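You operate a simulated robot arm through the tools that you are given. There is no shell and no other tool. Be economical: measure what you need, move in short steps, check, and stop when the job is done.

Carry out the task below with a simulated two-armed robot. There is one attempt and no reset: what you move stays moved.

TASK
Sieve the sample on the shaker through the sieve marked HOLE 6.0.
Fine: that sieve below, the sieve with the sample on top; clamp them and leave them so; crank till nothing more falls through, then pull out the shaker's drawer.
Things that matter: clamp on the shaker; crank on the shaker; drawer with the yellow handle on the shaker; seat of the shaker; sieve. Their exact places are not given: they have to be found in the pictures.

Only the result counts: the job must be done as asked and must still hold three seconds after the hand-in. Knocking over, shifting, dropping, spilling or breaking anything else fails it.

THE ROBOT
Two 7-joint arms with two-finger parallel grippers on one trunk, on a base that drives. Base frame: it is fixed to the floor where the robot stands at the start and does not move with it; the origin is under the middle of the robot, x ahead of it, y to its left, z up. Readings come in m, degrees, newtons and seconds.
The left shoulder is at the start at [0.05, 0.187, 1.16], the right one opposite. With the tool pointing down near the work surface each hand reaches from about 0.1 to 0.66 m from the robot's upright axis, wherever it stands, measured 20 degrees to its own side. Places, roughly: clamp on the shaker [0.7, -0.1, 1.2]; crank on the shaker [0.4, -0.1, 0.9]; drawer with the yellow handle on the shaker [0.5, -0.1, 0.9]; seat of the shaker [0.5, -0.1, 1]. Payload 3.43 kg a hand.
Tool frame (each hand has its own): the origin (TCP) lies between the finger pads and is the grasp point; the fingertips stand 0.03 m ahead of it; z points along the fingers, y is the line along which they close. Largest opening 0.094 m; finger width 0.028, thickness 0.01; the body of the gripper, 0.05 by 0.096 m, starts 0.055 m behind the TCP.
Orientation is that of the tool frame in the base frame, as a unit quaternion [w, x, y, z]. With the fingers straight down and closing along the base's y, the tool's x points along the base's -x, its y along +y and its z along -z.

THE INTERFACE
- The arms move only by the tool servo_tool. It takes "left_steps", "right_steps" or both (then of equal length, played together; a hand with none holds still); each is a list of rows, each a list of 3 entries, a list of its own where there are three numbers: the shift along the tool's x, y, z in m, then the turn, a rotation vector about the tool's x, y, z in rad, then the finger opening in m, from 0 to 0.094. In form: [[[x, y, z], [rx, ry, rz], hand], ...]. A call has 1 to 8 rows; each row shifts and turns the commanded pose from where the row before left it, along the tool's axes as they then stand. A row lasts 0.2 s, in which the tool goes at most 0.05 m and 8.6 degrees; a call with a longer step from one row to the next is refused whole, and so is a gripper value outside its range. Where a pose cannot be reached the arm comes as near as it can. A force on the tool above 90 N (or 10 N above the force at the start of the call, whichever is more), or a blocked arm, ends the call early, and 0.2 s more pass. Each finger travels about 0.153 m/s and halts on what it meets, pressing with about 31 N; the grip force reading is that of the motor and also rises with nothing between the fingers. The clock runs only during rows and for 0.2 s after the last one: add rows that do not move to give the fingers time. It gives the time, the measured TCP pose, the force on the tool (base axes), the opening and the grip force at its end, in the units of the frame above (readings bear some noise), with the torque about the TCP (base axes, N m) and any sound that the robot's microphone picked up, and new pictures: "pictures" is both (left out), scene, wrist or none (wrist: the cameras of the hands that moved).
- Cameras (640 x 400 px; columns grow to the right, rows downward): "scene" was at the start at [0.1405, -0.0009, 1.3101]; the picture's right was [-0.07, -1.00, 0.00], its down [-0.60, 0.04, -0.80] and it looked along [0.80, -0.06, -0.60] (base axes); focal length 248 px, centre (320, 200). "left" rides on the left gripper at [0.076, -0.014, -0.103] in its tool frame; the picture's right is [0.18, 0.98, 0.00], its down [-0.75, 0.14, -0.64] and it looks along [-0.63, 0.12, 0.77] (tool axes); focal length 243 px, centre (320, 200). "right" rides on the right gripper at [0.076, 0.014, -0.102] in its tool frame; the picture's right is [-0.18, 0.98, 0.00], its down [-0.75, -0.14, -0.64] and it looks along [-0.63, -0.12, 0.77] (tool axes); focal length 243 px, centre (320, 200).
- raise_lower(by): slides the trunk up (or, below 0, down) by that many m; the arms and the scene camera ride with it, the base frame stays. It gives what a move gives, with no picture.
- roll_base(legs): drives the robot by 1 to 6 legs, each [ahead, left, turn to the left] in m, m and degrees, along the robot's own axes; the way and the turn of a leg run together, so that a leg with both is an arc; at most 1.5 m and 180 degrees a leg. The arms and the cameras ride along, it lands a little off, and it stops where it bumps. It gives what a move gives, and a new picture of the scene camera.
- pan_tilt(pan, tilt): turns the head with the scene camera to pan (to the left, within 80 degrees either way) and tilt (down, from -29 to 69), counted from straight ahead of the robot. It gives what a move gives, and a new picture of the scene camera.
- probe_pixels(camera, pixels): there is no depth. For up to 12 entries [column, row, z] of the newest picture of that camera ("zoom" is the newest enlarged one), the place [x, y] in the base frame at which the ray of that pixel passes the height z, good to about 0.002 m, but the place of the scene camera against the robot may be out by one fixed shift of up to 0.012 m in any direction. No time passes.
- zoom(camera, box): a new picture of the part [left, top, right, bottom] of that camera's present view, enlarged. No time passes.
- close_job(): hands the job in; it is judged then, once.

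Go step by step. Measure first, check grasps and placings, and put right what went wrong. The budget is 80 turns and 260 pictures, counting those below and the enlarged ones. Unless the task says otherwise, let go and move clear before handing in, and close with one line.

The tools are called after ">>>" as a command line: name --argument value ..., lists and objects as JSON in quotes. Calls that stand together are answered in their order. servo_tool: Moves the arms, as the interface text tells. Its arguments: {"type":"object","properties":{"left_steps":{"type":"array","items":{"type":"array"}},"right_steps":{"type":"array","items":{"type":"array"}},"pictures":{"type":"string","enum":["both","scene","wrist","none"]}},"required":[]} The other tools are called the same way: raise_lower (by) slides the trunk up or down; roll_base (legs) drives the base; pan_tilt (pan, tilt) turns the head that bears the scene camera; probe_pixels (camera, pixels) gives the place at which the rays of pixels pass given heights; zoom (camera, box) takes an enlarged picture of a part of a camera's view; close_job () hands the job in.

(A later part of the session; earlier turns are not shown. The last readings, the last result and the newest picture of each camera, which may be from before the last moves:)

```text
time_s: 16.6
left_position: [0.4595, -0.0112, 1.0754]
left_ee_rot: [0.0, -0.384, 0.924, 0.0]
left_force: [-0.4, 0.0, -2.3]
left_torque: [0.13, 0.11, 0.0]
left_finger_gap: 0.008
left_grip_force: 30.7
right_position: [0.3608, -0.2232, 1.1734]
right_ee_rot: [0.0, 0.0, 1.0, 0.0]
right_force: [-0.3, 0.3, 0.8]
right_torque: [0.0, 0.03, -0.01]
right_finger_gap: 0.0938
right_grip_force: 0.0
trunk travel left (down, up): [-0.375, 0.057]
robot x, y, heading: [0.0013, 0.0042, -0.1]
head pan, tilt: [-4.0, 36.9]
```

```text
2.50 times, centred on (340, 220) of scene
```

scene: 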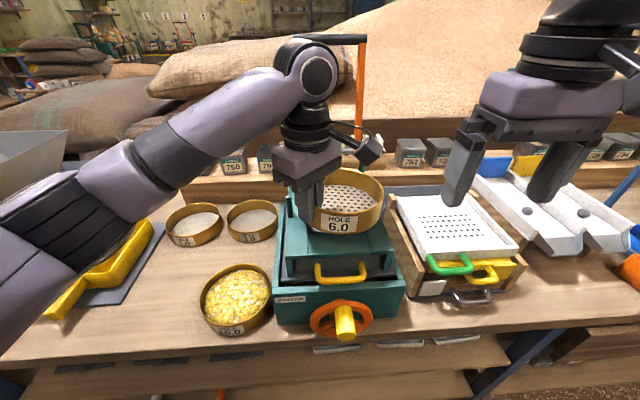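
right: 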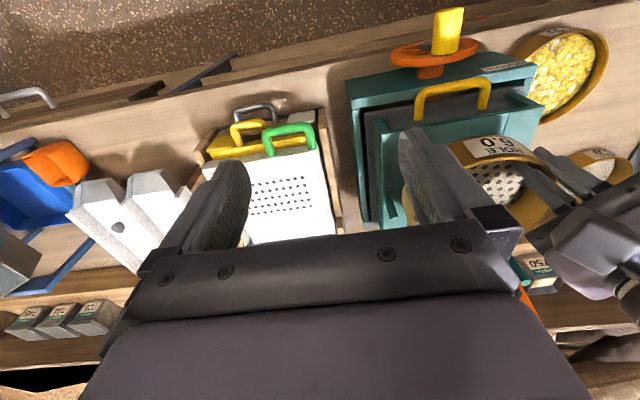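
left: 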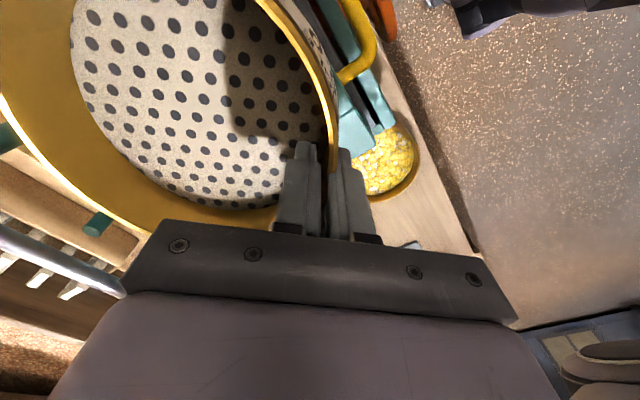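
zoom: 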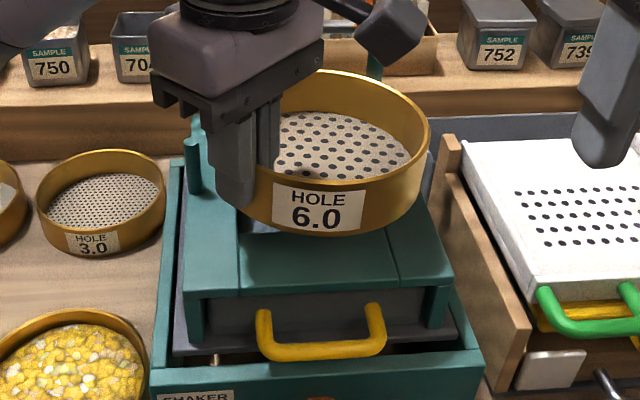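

The left post at scene-zoom (193,160) is clear of the hand. I'll go forward the remaining 0.039 m, then check clearance to the posts.

>>> servo_tool --left_steps '[[[-0.0147, -0.013, 0], [0, 0, 0], 0.0], [[-0.0147, -0.013, 0], [0, 0, 0], 0.0], [[0, 0, 0.0], [0, 0, 0], 0.0]]' --right_steps '[[[-0.03, 0.0, -0.0], [0, 0, 0], 0.03], [[-0.03, 0.0, -0.0], [0, 0, 0], 0.0], [[0, 0, 0], [0, 0, 0], 0.0]]' --pictures "both"

>>> zoom --camera "scene" --box '[260, 120, 420, 280]'

>>> zoom --camera "left" --box '[0, 50, 340, 300]'

>>> zoom --camera "right" --box '[320, 0, 640, 260]'

```text
time_s: 17.4
left_position: [0.4988, -0.0083, 1.0765]
left_ee_rot: [0.0, -0.383, 0.924, 0.0]
left_force: [-0.6, 0.4, -2.1]
left_torque: [0.15, 0.1, 0.01]
left_finger_gap: 0.008
left_grip_force: 31.4
right_position: [0.4218, -0.2224, 1.1704]
right_ee_rot: [0.0, 0.0, 1.0, 0.001]
right_force: [0.4, 0.2, -0.5]
right_torque: [0.01, -0.04, 0.0]
right_finger_gap: 0.0003
right_grip_force: 30.8
trunk travel left (down, up): [-0.375, 0.057]
robot x, y, heading: [0.001, -0.0019, -0.1]
head pan, tilt: [-4.0, 36.9]
```

scene: 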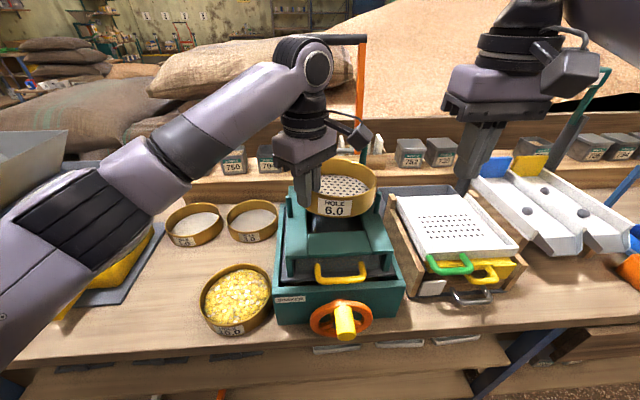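
right: 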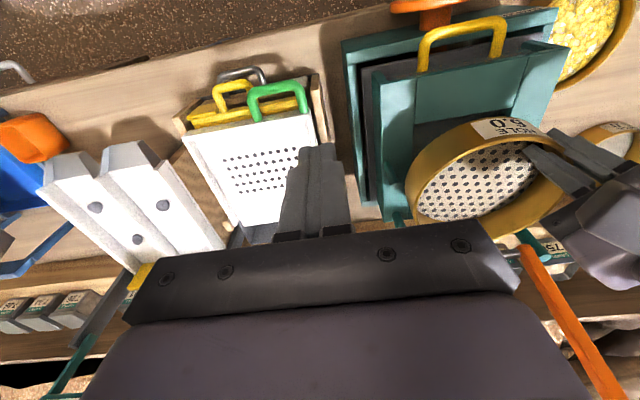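
left: 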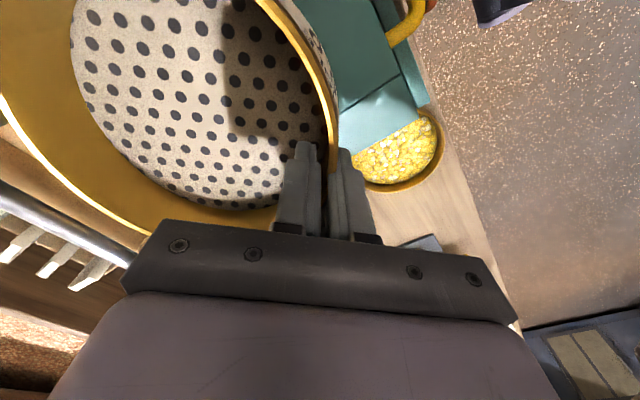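

```text
2.50 times, centred on (340, 200) of scene
```

zoom: 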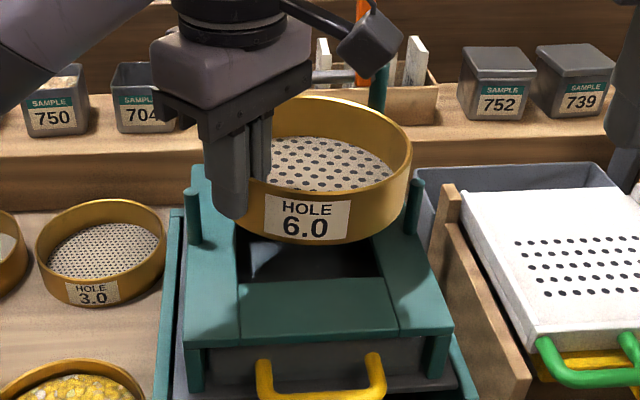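

```text
1.60 times, centred on (170, 175) of left
```

zoom: 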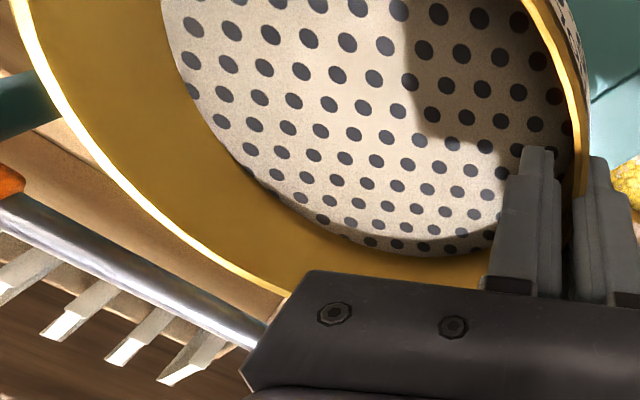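

```text
1.54 times, centred on (480, 130) of right
```

zoom: 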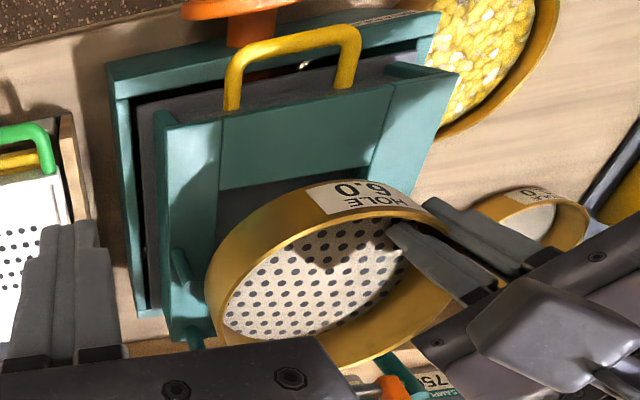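

The label (col ~307 in zoom) is centred between the posts (190 and 415). I'll lower slowly until contact.

>>> servo_tool --left_steps '[[[0, 0, 0.015], [0, 0, 0], 0.0], [[0, 0, 0.015], [0, 0, 0], 0.0], [[0, 0, 0.0], [0, 0, 0], 0.0]]' --pictures "both"

>>> zoom --camera "scene" --box '[260, 120, 420, 280]'

>>> zoom --camera "right" --box '[320, 0, 640, 260]'

```text
time_s: 18.2
left_position: [0.4981, -0.0091, 1.0464]
left_ee_rot: [0.0, -0.383, 0.924, 0.0]
left_force: [0.2, 0.5, -2.6]
left_torque: [0.11, 0.12, 0.0]
left_finger_gap: 0.0082
left_grip_force: 30.9
right_position: [0.4211, -0.2214, 1.1695]
right_ee_rot: [0.001, 0.0, 1.0, 0.0]
right_force: [-0.5, -0.2, 0.3]
right_torque: [-0.01, 0.0, 0.0]
right_finger_gap: 0.0
right_grip_force: 30.8
trunk travel left (down, up): [-0.375, 0.057]
robot x, y, heading: [-0.0005, -0.0009, -0.2]
head pan, tilt: [-4.0, 36.9]
```

scene: 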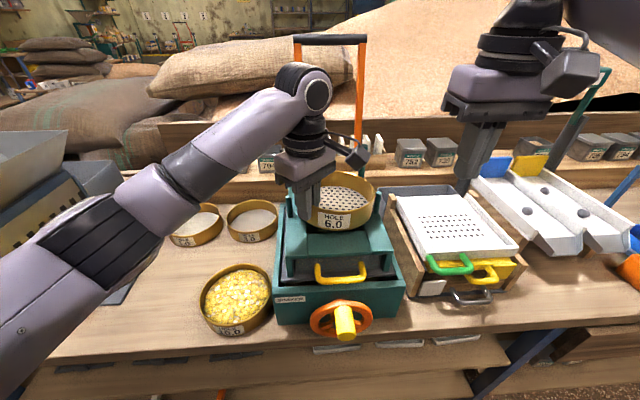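
left: 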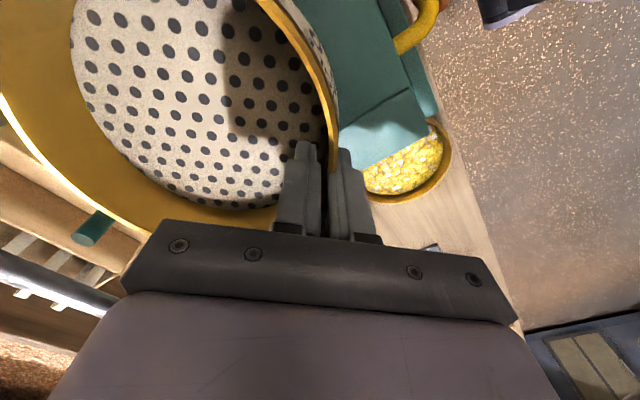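

```text
2.50 times, centred on (340, 200) of scene
```

zoom: 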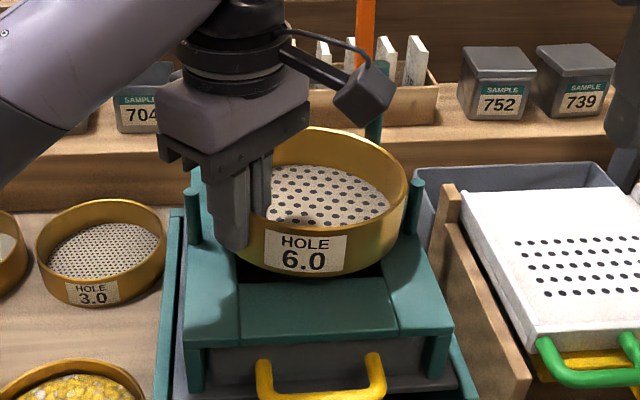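

```text
1.54 times, centred on (480, 130) of right
```

zoom: 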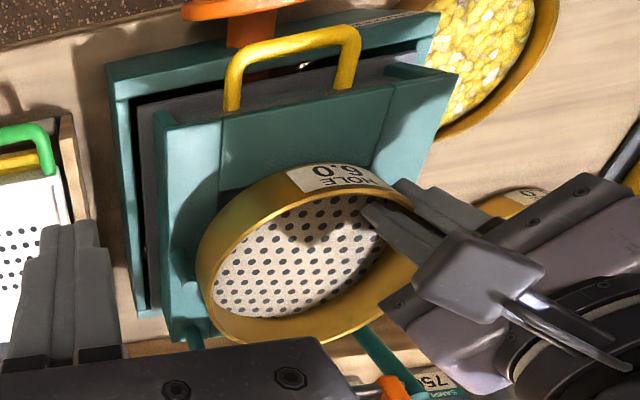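

Clearances look fine; I'll continue lowering in small steps until contact.

>>> servo_tool --left_steps '[[[0, 0, 0.01], [0, 0, 0], 0.0], [[0, 0, 0.008], [0, 0, 0], 0.0], [[0, 0, 0.006], [0, 0, 0], 0.0], [[0, 0, 0.006], [0, 0, 0], 0.0]]' --pictures "both"

>>> zoom --camera "scene" --box '[260, 120, 420, 280]'

>>> zoom --camera "right" --box '[320, 0, 640, 260]'

```text
time_s: 19.2
left_position: [0.4975, -0.0083, 1.0205]
left_ee_rot: [0.004, -0.383, 0.924, -0.004]
left_force: [8.7, 0.7, 31.5]
left_torque: [0.05, 0.07, 0.01]
left_finger_gap: 0.0082
left_grip_force: 31.0
right_position: [0.4212, -0.2216, 1.1719]
right_ee_rot: [0.001, 0.001, 1.0, 0.0]
right_force: [1.1, -0.8, -0.3]
right_torque: [0.01, 0.01, -0.02]
right_finger_gap: 0.0
right_grip_force: 30.9
trunk travel left (down, up): [-0.375, 0.057]
robot x, y, heading: [0.0028, -0.0007, 0.2]
head pan, tilt: [-4.0, 36.9]
```

scene: 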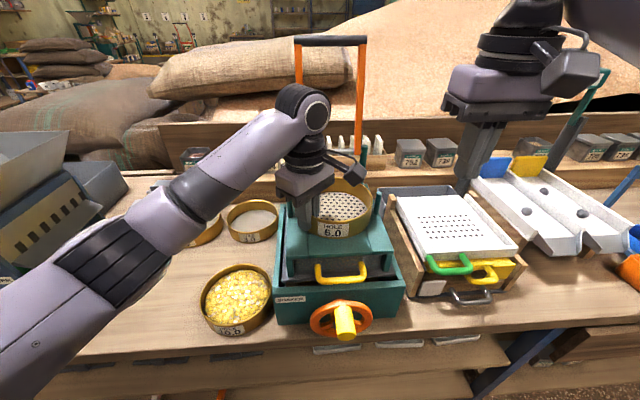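
left: 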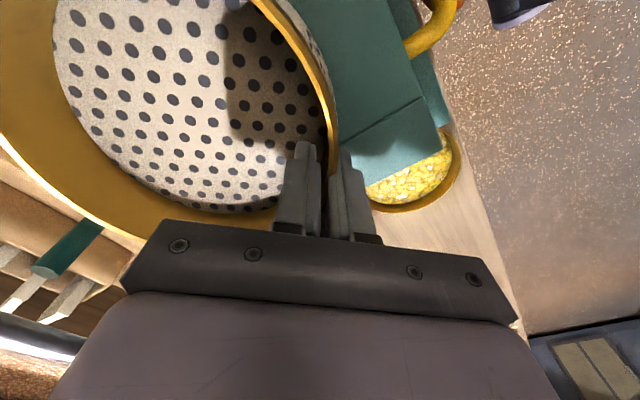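

```text
2.50 times, centred on (340, 200) of scene
```

zoom: 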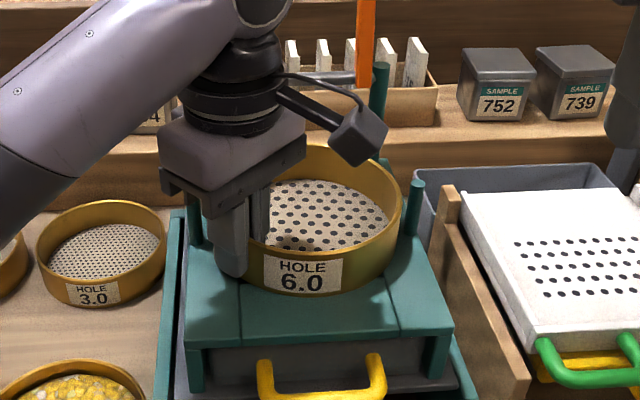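

```text
1.54 times, centred on (480, 130) of right
```

zoom: 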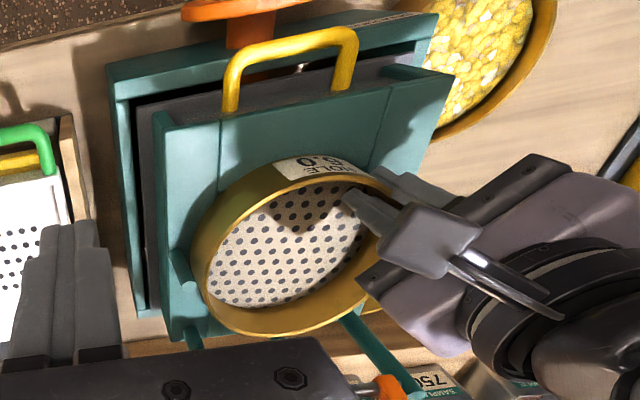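

Contact at TCP z≈1.02 (31 N), matching a 0.045 m tall sieve standing on the seat. I'll relax slightly, open, and lift clear.

>>> servo_tool --left_steps '[[[0, 0, -0.004], [0, 0, 0], 0.0], [[0, 0, 0], [0, 0, 0], 0.02], [[0, 0, 0], [0, 0, 0], 0.04], [[0, 0, 0], [0, 0, 0], 0.05], [[0, 0, -0.03], [0, 0, 0], 0.05], [[0, 0, -0.045], [0, 0, 0], 0.05], [[0, 0, 0], [0, 0, 0], 0.05]]' --pictures "both"

>>> zoom --camera "scene" --box '[260, 120, 420, 280]'

>>> zoom --camera "left" --box '[0, 0, 400, 250]'

```text
time_s: 20.8
left_position: [0.4958, -0.0044, 1.0953]
left_ee_rot: [-0.001, -0.384, 0.923, 0.001]
left_force: [0.0, 0.8, -0.1]
left_torque: [0.02, -0.01, 0.02]
left_finger_gap: 0.0501
left_grip_force: 0.1
right_position: [0.421, -0.2217, 1.1686]
right_ee_rot: [0.0, 0.001, 1.0, 0.0]
right_force: [-0.6, -0.1, 1.1]
right_torque: [0.05, 0.0, -0.02]
right_finger_gap: 0.0
right_grip_force: 30.7
trunk travel left (down, up): [-0.375, 0.057]
robot x, y, heading: [0.002, -0.0021, 0.1]
head pan, tilt: [-4.0, 36.9]
```

scene: 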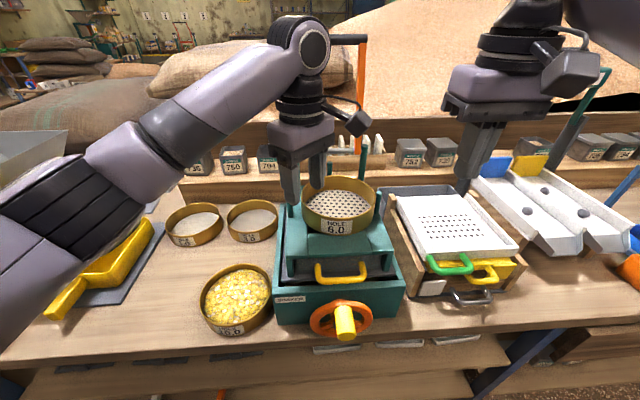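
left: 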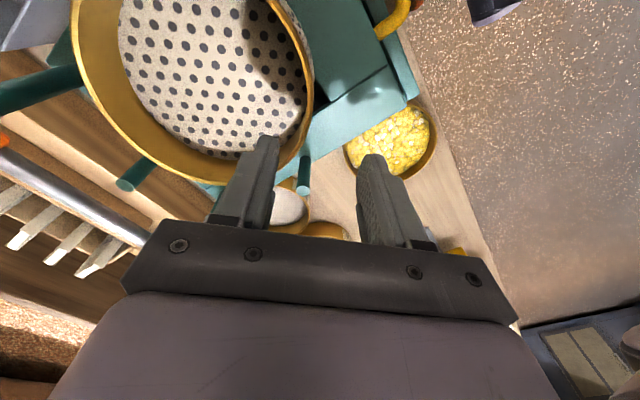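

```text
2.50 times, centred on (340, 200) of scene
```

zoom: 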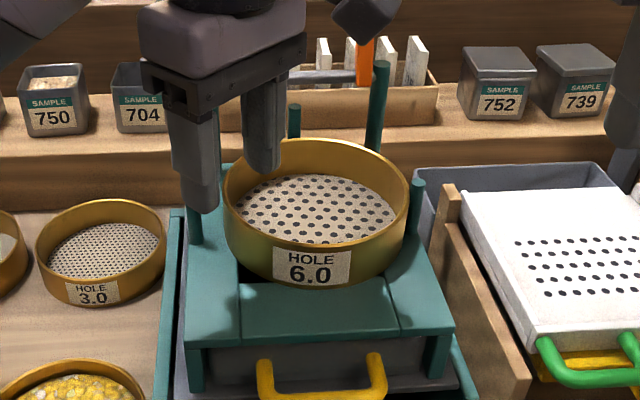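

```text
1.60 times, centred on (200, 125) of left
```

zoom: 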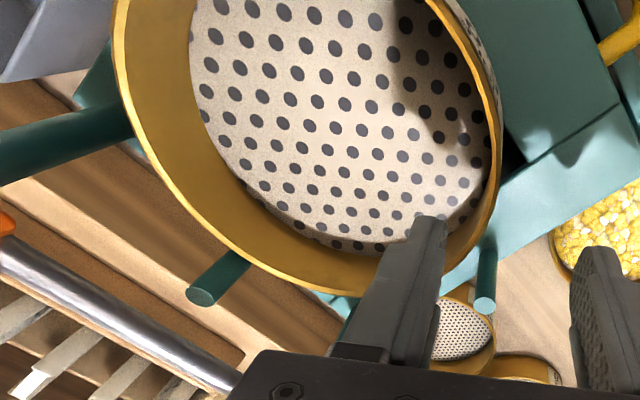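

The sieve is on the seat but appears closer to the right post (zoom 410) than to the left one. I'll take the hand away and inspect.

>>> servo_tool --left_steps '[[[0.0, 0.03, -0.03], [0, 0, 0], 0.06], [[0.0, 0.045, 0], [0, 0, 0], 0.06], [[0.0, 0.045, 0], [0, 0, 0], 0.06], [[0.0, 0.045, 0], [0, 0, 0], 0.06], [[0, 0, 0], [0, 0, 0], 0.06]]' --right_steps '[[[0.0, 0.03, -0.03], [0, 0, 0], 0.094], [[0.0, 0.03, 0], [0, 0, 0], 0.094], [[0.0, 0.04, 0], [0, 0, 0], 0.094], [[0.0, 0.04, 0], [0, 0, 0], 0.094], [[0, 0, 0], [0, 0, 0], 0.094]]' --pictures "both"

>>> zoom --camera "scene" --box '[260, 120, 420, 280]'

>>> zoom --camera "right" --box '[220, 60, 460, 240]'

```text
time_s: 22.0
left_position: [0.3825, 0.1095, 1.1265]
left_ee_rot: [0.0, -0.384, 0.923, 0.001]
left_force: [-0.5, 0.1, 0.1]
left_torque: [0.02, 0.03, 0.0]
left_finger_gap: 0.0604
left_grip_force: 0.1
right_position: [0.4226, -0.0813, 1.1982]
right_ee_rot: [0.0, 0.001, 1.0, 0.002]
right_force: [0.1, 0.9, 0.2]
right_torque: [0.01, 0.0, -0.05]
right_finger_gap: 0.0938
right_grip_force: 0.1
trunk travel left (down, up): [-0.375, 0.057]
robot x, y, heading: [-0.0024, -0.0041, 0.1]
head pan, tilt: [-4.0, 36.9]
```

scene: 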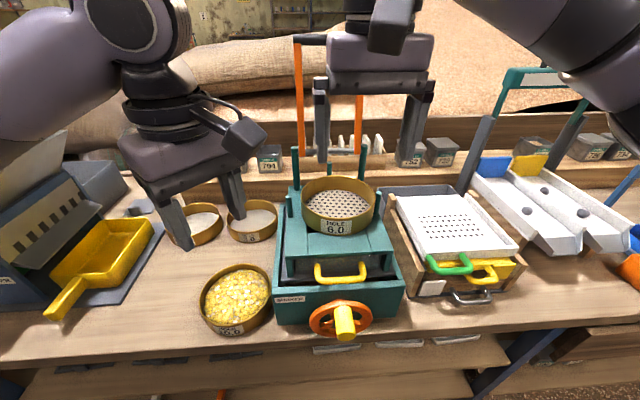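
right: 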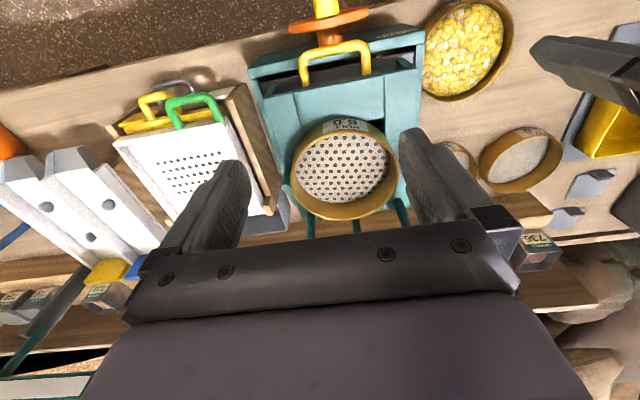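
left: 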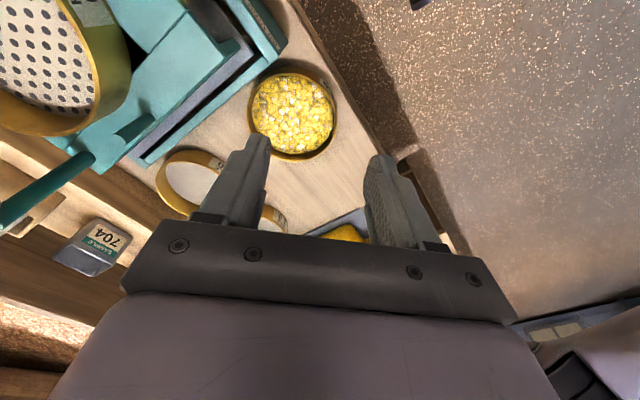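

```text
2.50 times, centred on (340, 200) of scene
```

zoom: 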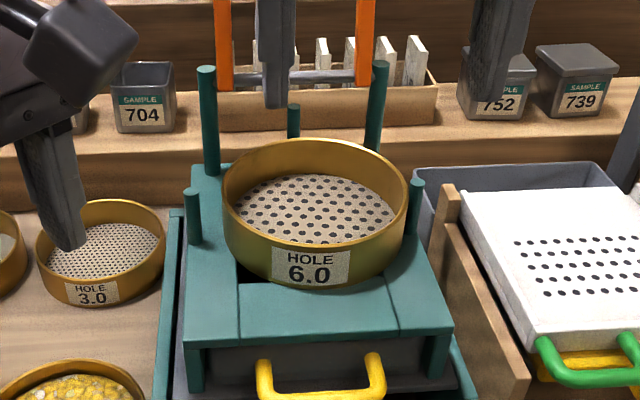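

```text
2.22 times, centred on (340, 150) of right
```

zoom: 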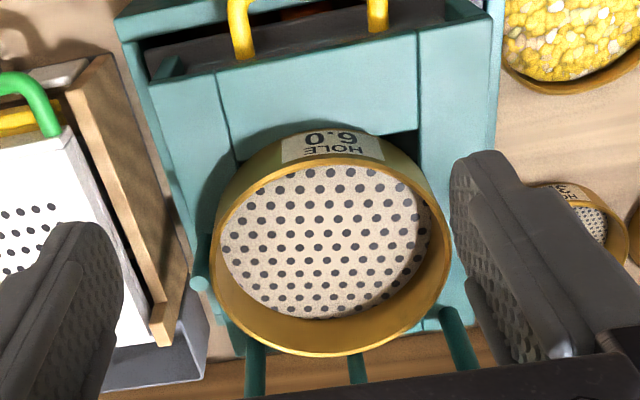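

>>> probe_pixels --camera "zoom" --pixels '[[208, 268, 1.015], [452, 245, 1.015], [328, 357, 1.015], [240, 158, 0.97], [416, 130, 0.97], [205, 285, 1.02], [200, 270, 1.02], [450, 313, 1.1], [255, 345, 1.05], [357, 357, 1.02]]'

>>> zoom --camera "right" --box '[270, 130, 430, 240]'

```text
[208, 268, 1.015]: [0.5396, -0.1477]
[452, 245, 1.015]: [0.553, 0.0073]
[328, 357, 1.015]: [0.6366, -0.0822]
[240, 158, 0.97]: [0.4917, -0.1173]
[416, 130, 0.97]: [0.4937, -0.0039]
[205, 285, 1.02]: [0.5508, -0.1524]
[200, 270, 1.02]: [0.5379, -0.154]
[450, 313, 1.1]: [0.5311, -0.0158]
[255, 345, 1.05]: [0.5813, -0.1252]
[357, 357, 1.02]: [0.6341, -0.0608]
```

```text
3.64 times, centred on (350, 185) of right
```

zoom: 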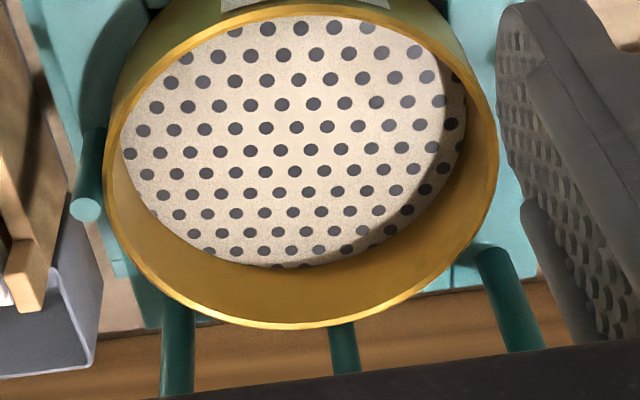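

The rim's centre measures about (0.557, -0.070), some 8–10 mm off the seat's centre toward the right-back post. I'll nudge it back from inside with the left hand's closed fingers, after moving the right hand out of the way.

>>> servo_tool --left_steps '[[[0, 0, 0], [0, 0, 0], 0.0], [[0, 0, 0], [0, 0, 0], 0.0], [[0, 0, 0], [0, 0, 0], 0.0], [[0.001, -0.041, 0], [0, 0, 0], 0.0], [[0.001, -0.041, 0], [0, 0, 0], 0.0], [[0.001, -0.041, 0], [0, 0, 0], 0.0], [[0.001, -0.041, 0], [0, 0, 0], 0.0], [[0, -0.041, 0], [0, 0, 0], 0.0]]' --right_steps '[[[0.0, -0.045, 0], [0, 0, 0], 0.094], [[0.0, -0.045, 0], [0, 0, 0], 0.094], [[0.0, -0.045, 0], [0, 0, 0], 0.094], [[0.0, -0.045, 0], [0, 0, 0], 0.094], [[0, 0, 0], [0, 0, 0], 0.094], [[0, 0, 0], [0, 0, 0], 0.094], [[0, 0, 0], [0, 0, 0], 0.094], [[0, 0, 0], [0, 0, 0], 0.094]]' --pictures "none"

>>> servo_tool --left_steps '[[[0, 0, 0.03], [0, 0, 0], 0.0], [[0, 0, 0.03], [0, 0, 0], 0.0], [[0, 0, 0.025], [0, 0, 0], 0.0], [[0, 0, 0.005], [0, 0, 0], 0.0], [[0, 0, 0], [0, 0, 0], 0.0]]' --pictures "both"

>>> zoom --camera "scene" --box '[260, 120, 420, 280]'

```text
time_s: 23.8
left_position: [0.5242, -0.0409, 1.1277]
left_ee_rot: [0.0, -0.382, 0.924, 0.0]
left_force: [0.4, -0.8, 0.8]
left_torque: [0.02, 0.01, -0.01]
left_finger_gap: 0.0
left_grip_force: 31.1
right_position: [0.4169, -0.2653, 1.202]
right_ee_rot: [0.0, 0.001, 1.0, 0.0]
right_force: [0.3, 0.0, 1.0]
right_torque: [0.03, 0.01, -0.02]
right_finger_gap: 0.0939
right_grip_force: 0.0
trunk travel left (down, up): [-0.375, 0.057]
robot x, y, heading: [0.0, -0.0, 0.3]
head pan, tilt: [-4.0, 36.9]
```

```text
time_s: 25.0
left_position: [0.5243, -0.0382, 1.0366]
left_ee_rot: [0.0, -0.383, 0.924, 0.001]
left_force: [1.0, -0.2, -0.2]
left_torque: [-0.01, -0.02, -0.02]
left_finger_gap: 0.0
left_grip_force: 31.1
right_position: [0.4166, -0.2638, 1.2016]
right_ee_rot: [0.0, 0.0, 1.0, 0.0]
right_force: [-0.3, -0.5, 0.2]
right_torque: [-0.02, 0.01, 0.01]
right_finger_gap: 0.0939
right_grip_force: 0.1
trunk travel left (down, up): [-0.375, 0.057]
robot x, y, heading: [0.0028, -0.0042, 0.0]
head pan, tilt: [-4.0, 36.9]
```

scene: 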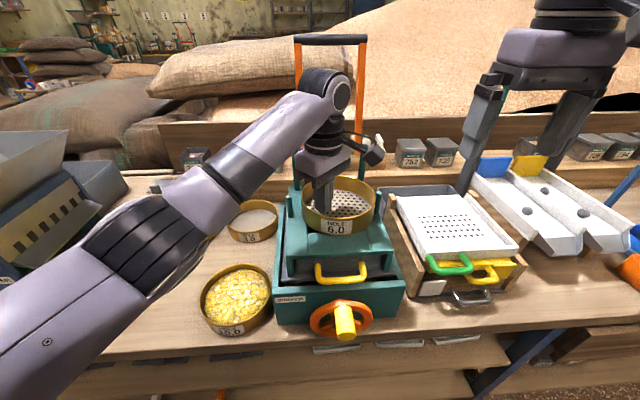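
left: 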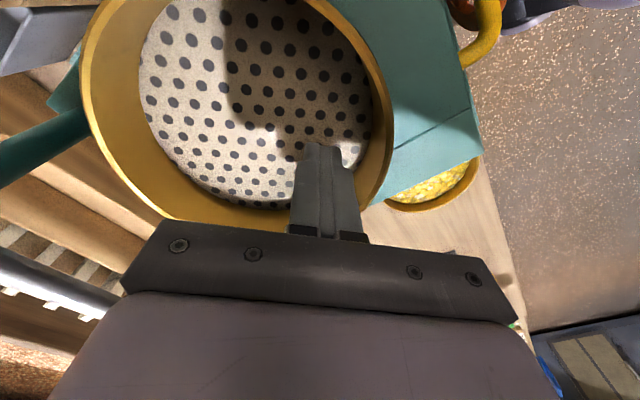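

```text
2.50 times, centred on (340, 200) of scene
```

zoom: 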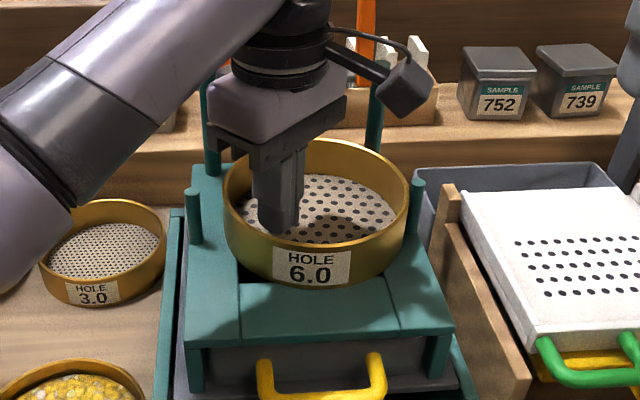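

>>> servo_tool --left_steps '[[[0, 0, 0.009], [0, 0, 0], 0.0], [[0, 0.008, 0], [0, 0, 0], 0.0], [[0, 0.008, 0.0], [0, 0, 0], 0.0], [[0, 0.005, 0], [0, 0, 0], 0.0], [[0, 0.005, 0], [0, 0, 0], 0.0], [[0, 0, 0], [0, 0, 0], 0.0]]' --pictures "both"

>>> zoom --camera "scene" --box '[260, 120, 420, 280]'

```text
time_s: 26.4
left_position: [0.5051, -0.0202, 1.0282]
left_ee_rot: [0.0, -0.384, 0.923, 0.0]
left_force: [0.0, -0.1, -0.7]
left_torque: [-0.01, -0.02, -0.02]
left_finger_gap: 0.0001
left_grip_force: 31.6
right_position: [0.4179, -0.2649, 1.2013]
right_ee_rot: [0.0, 0.0, 1.0, -0.001]
right_force: [-0.8, 0.1, 1.5]
right_torque: [0.0, -0.02, -0.04]
right_finger_gap: 0.0942
right_grip_force: 0.0
trunk travel left (down, up): [-0.375, 0.057]
robot x, y, heading: [0.0032, 0.0027, -0.2]
head pan, tilt: [-4.0, 36.9]
```

scene: 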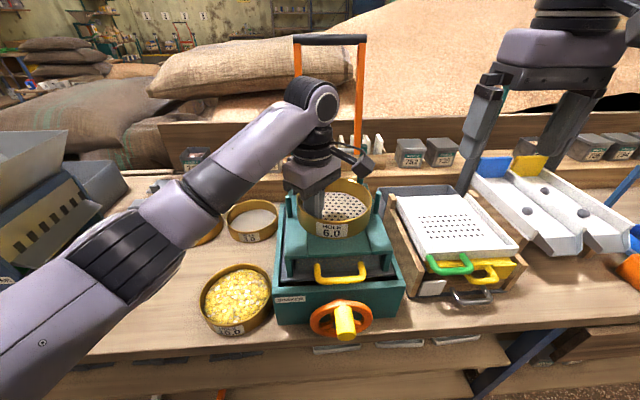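
left: 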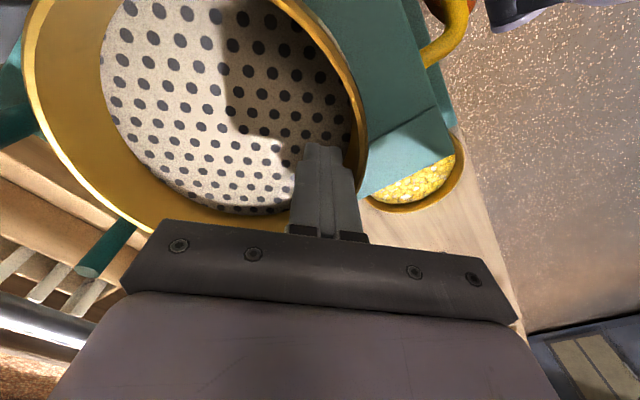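

```text
2.50 times, centred on (340, 200) of scene
```

zoom: 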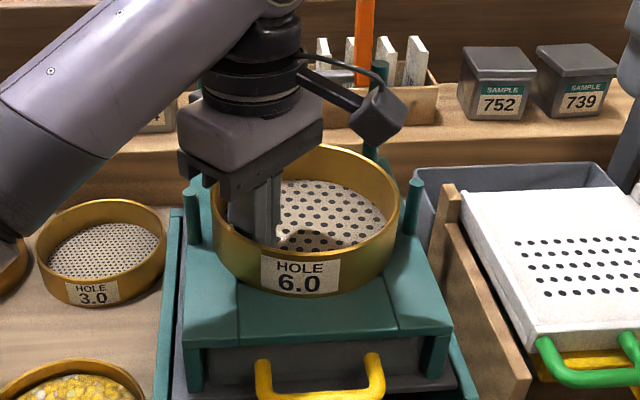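

The 6.0 sieve is now centred between the posts (zoom: edges 212 and 400 vs posts 200 and 405). I'll lift out and move over to the 10.0 sieve to measure it.

>>> servo_tool --left_steps '[[[0, -0.008, 0], [0, 0, 0], 0.0], [[0, 0, -0.045], [0, 0, 0], 0.0], [[0, 0, -0.05], [0, 0, 0], 0.0], [[-0.019, 0.0443, 0], [0, 0, 0], 0.06], [[-0.019, 0.0443, 0], [0, 0, 0], 0.06], [[-0.019, 0.0443, 0], [0, 0, 0], 0.06], [[-0.019, 0.0443, 0], [0, 0, 0], 0.06], [[-0.019, 0.0443, 0], [0, 0, 0], 0.06]]' --pictures "none"

>>> servo_tool --left_steps '[[[0, 0.008, 0.04], [0, 0, 0], 0.06], [[0, 0, 0.03], [0, 0, 0], 0.06], [[0, 0, 0], [0, 0, 0], 0.06]]' --pictures "both"

>>> zoom --camera "left" --box '[140, 0, 400, 180]'

>>> zoom --camera "scene" --box '[260, 120, 420, 280]'

```text
time_s: 28.2
left_position: [0.4186, 0.2002, 1.1214]
left_ee_rot: [0.0, -0.384, 0.923, -0.001]
left_force: [-0.6, 0.3, 0.3]
left_torque: [-0.02, 0.01, 0.01]
left_finger_gap: 0.0601
left_grip_force: 0.1
right_position: [0.4164, -0.2641, 1.2025]
right_ee_rot: [0.0, 0.0, 1.0, 0.0]
right_force: [-0.1, 0.5, 0.5]
right_torque: [0.0, -0.02, 0.04]
right_finger_gap: 0.094
right_grip_force: 0.1
trunk travel left (down, up): [-0.375, 0.057]
robot x, y, heading: [-0.0005, -0.0005, 0.1]
head pan, tilt: [-4.0, 36.9]
```

```text
time_s: 29.0
left_position: [0.4159, 0.2049, 1.0502]
left_ee_rot: [0.0, -0.383, 0.924, 0.0]
left_force: [0.1, 0.2, 0.6]
left_torque: [-0.03, -0.01, -0.02]
left_finger_gap: 0.06
left_grip_force: 0.0
right_position: [0.4178, -0.2642, 1.202]
right_ee_rot: [-0.001, 0.0, 1.0, 0.0]
right_force: [0.2, -0.4, 0.7]
right_torque: [0.0, -0.01, 0.0]
right_finger_gap: 0.094
right_grip_force: 0.1
trunk travel left (down, up): [-0.375, 0.057]
robot x, y, heading: [-0.0024, -0.0023, -0.0]
head pan, tilt: [-4.0, 36.9]
```

scene: 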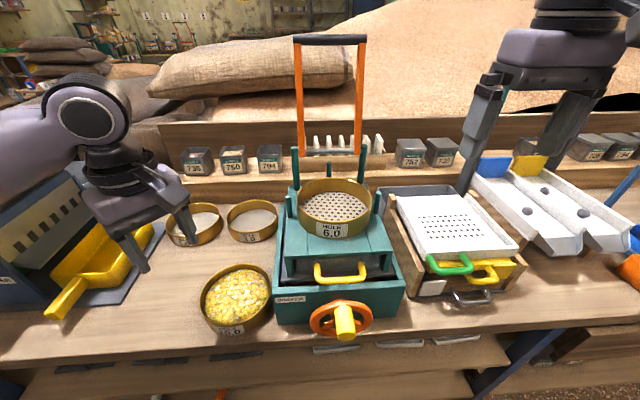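
left: 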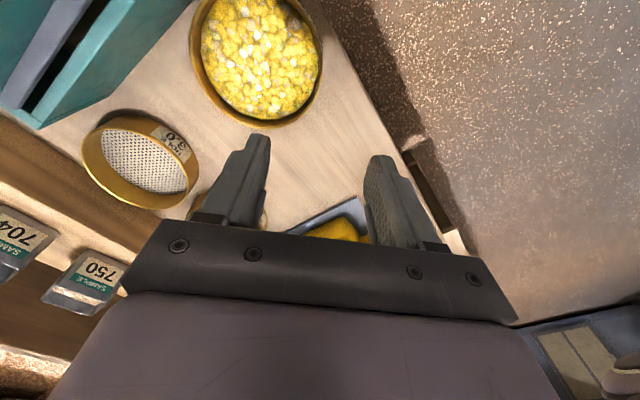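

```text
2.22 times, centred on (270, 90) of left
```

zoom: 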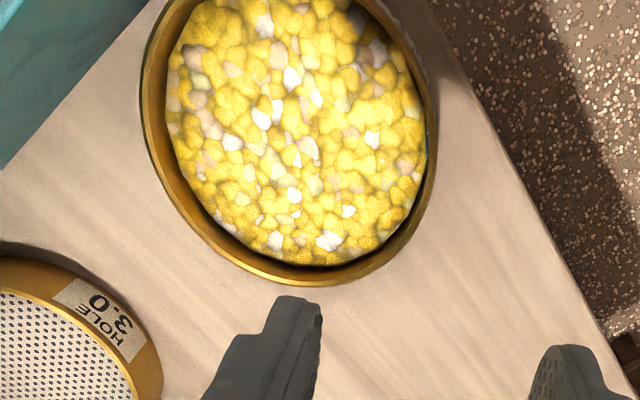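

```text
2.50 times, centred on (340, 200) of scene
```

zoom: 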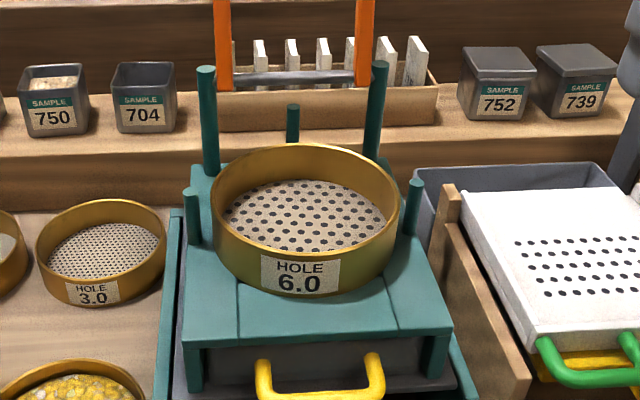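

>>> probe_pixels --camera "left" --pixels '[[189.9, 54, 0.832], [322.7, 63, 0.832], [265.5, 128.7, 0.832], [225, 105.5, 0.832], [303, 115, 0.832]]'

```text
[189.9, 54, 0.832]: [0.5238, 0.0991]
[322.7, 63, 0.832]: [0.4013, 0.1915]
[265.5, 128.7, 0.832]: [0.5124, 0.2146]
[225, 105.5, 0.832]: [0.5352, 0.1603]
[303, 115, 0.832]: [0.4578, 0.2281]
```

The 10.0 sieve centre is (0.4675, 0.152), so the hand is already above the right grip point on the rim. I'll descend and look before closing.

>>> servo_tool --left_steps '[[[0, 0, 0.045], [0, 0, 0], 0.05], [[0, 0, 0.045], [0, 0, 0], 0.05], [[0, 0, 0.045], [0, 0, 0], 0.05], [[0, 0, 0.03], [0, 0, 0], 0.04], [[0, 0, 0.0], [0, 0, 0], 0.04]]' --pictures "both"

>>> zoom --camera "left" --box '[140, 20, 460, 240]'

>>> zoom --camera "scene" --box '[140, 220, 300, 350]'

```text
time_s: 30.2
left_position: [0.4119, 0.2042, 0.8868]
left_ee_rot: [0.0, -0.383, 0.924, 0.0]
left_force: [-0.5, 0.5, -0.2]
left_torque: [-0.03, 0.0, 0.02]
left_finger_gap: 0.04
left_grip_force: 0.0
right_position: [0.4178, -0.2644, 1.2019]
right_ee_rot: [0.0, 0.0, 1.0, 0.001]
right_force: [0.8, 0.3, 0.5]
right_torque: [-0.01, 0.01, -0.01]
right_finger_gap: 0.0939
right_grip_force: 0.1
trunk travel left (down, up): [-0.375, 0.057]
robot x, y, heading: [0.0007, -0.0027, 0.0]
head pan, tilt: [-4.0, 36.9]
```

scene: 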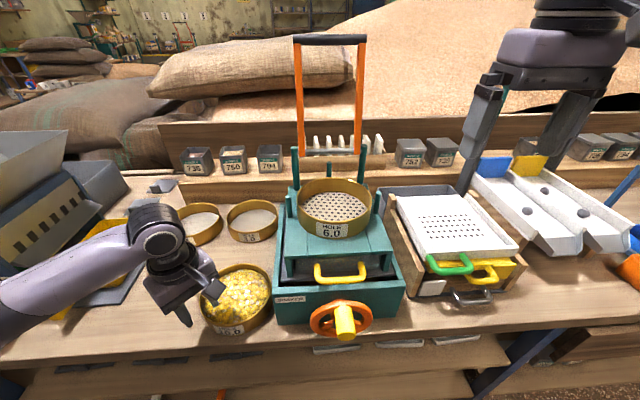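
left: 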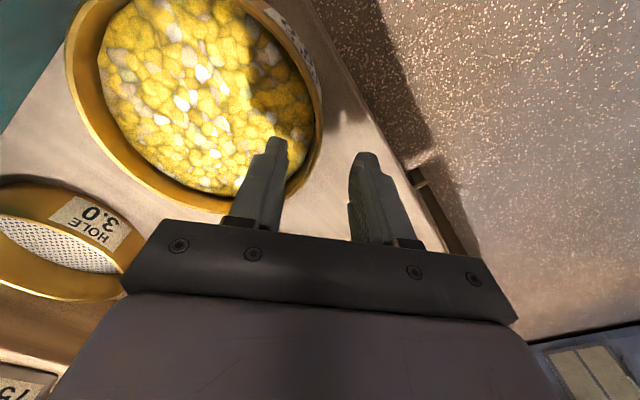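

```text
1.82 times, centred on (300, 130) of left
```

zoom: 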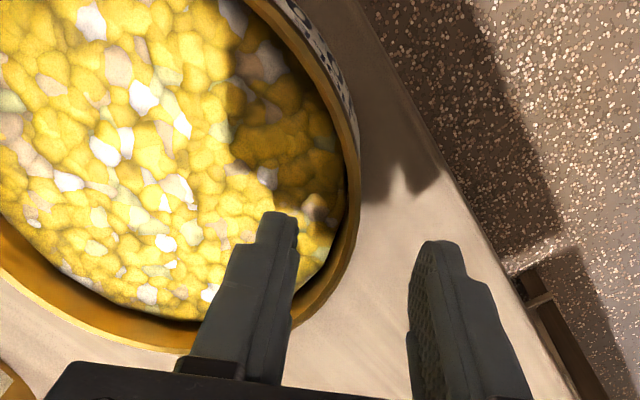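

```text
3.08 times, centred on (220, 285) of scene
```

zoom: 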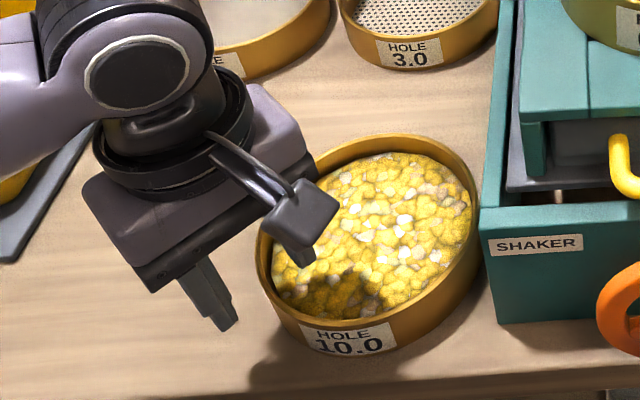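

The rim sits about 5 mm outward of the grasp point (zoom 352 vs 336), so I'll shift +0.005 along tool y, descend to z≈0.841 and close.

>>> servo_tool --left_steps '[[[0, 0.005, 0.015], [0, 0, 0], 0.04], [[0, 0, 0.016], [0, 0, 0], 0.04], [[0, 0, 0.014], [0, 0, 0], 0.04], [[0, 0, 0.0], [0, 0, 0], 0.04], [[0, 0, 0.0], [0, 0, 0], 0.02], [[0, 0, 0.0], [0, 0, 0], 0.0], [[0, 0, 0.0], [0, 0, 0], 0.0]]' --pictures "both"

>>> zoom --camera "left" --box '[140, 20, 460, 240]'

```text
time_s: 31.8
left_position: [0.4112, 0.2095, 0.8434]
left_ee_rot: [0.0, -0.383, 0.924, 0.0]
left_force: [0.2, -0.6, 0.2]
left_torque: [0.2, -0.13, -0.15]
left_finger_gap: 0.0079
left_grip_force: 31.0
right_position: [0.4169, -0.2643, 1.2018]
right_ee_rot: [0.0, 0.0, 1.0, 0.0]
right_force: [-1.0, -0.2, 0.1]
right_torque: [0.0, -0.01, 0.01]
right_finger_gap: 0.094
right_grip_force: 0.0
trunk travel left (down, up): [-0.375, 0.057]
robot x, y, heading: [-0.0041, -0.0016, 0.1]
head pan, tilt: [-4.0, 36.9]
```

scene: 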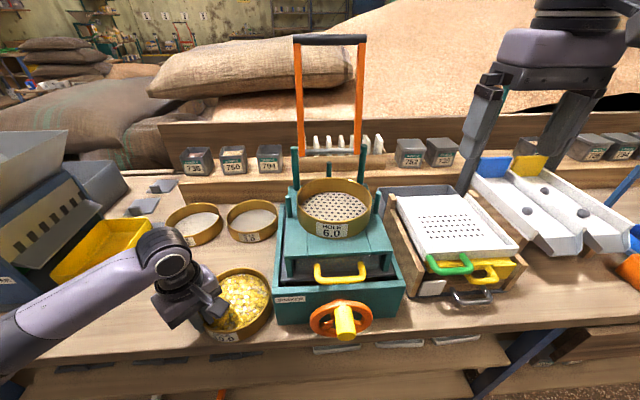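
left: 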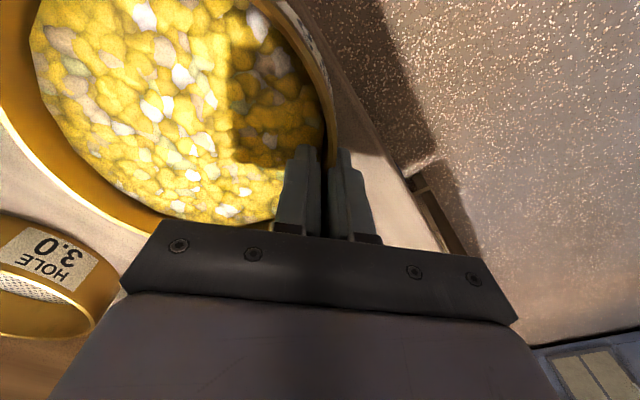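

```text
1.82 times, centred on (300, 130) of left
```

zoom: 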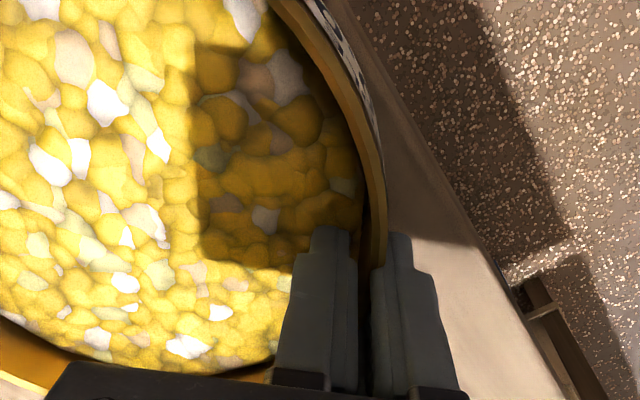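

Gripped at 31 N. I'll lift gently by 0.03 m and check weight and tilt.

>>> servo_tool --left_steps '[[[0, 0, -0.008], [0, 0, 0], 0.0], [[0, 0, -0.01], [0, 0, 0], 0.0], [[0, 0, -0.012], [0, 0, 0], 0.0], [[0, 0, 0], [0, 0, 0], 0.0]]' --pictures "both"

>>> zoom --camera "scene" --box '[140, 220, 300, 350]'

```text
time_s: 32.8
left_position: [0.411, 0.2088, 0.8736]
left_ee_rot: [-0.001, -0.384, 0.923, 0.001]
left_force: [0.2, -0.7, -4.5]
left_torque: [0.25, 0.2, -0.02]
left_finger_gap: 0.0078
left_grip_force: 31.4
right_position: [0.418, -0.2647, 1.2019]
right_ee_rot: [0.0, 0.0, 1.0, 0.0]
right_force: [0.3, 0.1, -0.2]
right_torque: [0.0, 0.01, 0.0]
right_finger_gap: 0.094
right_grip_force: 0.1
trunk travel left (down, up): [-0.375, 0.057]
robot x, y, heading: [-0.0024, -0.0029, -0.1]
head pan, tilt: [-4.0, 36.9]
```

scene: 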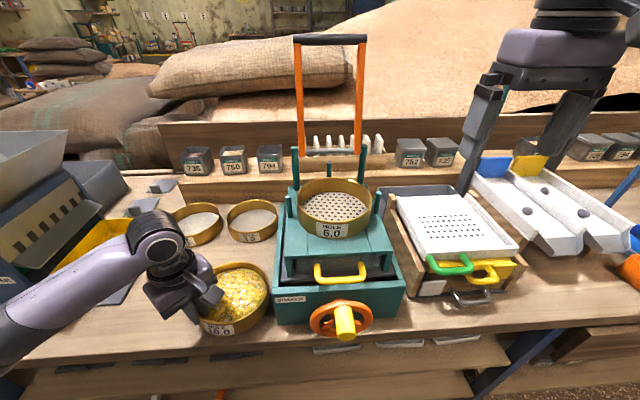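
left: 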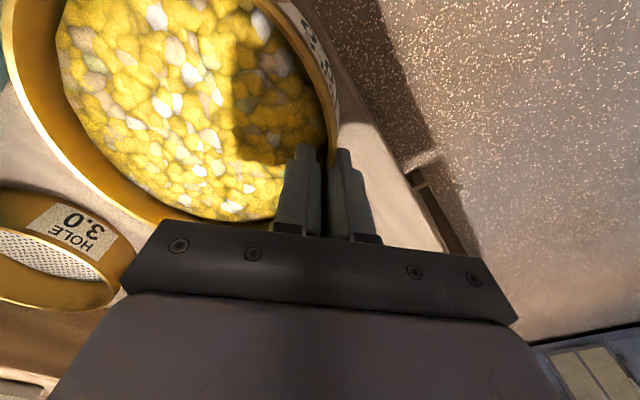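

```text
3.08 times, centred on (220, 285) of scene
```

zoom: 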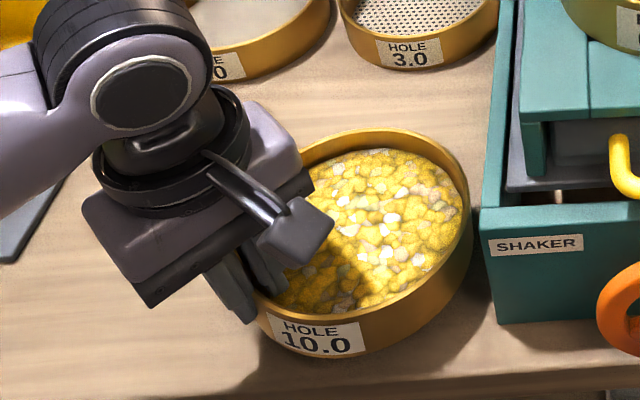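

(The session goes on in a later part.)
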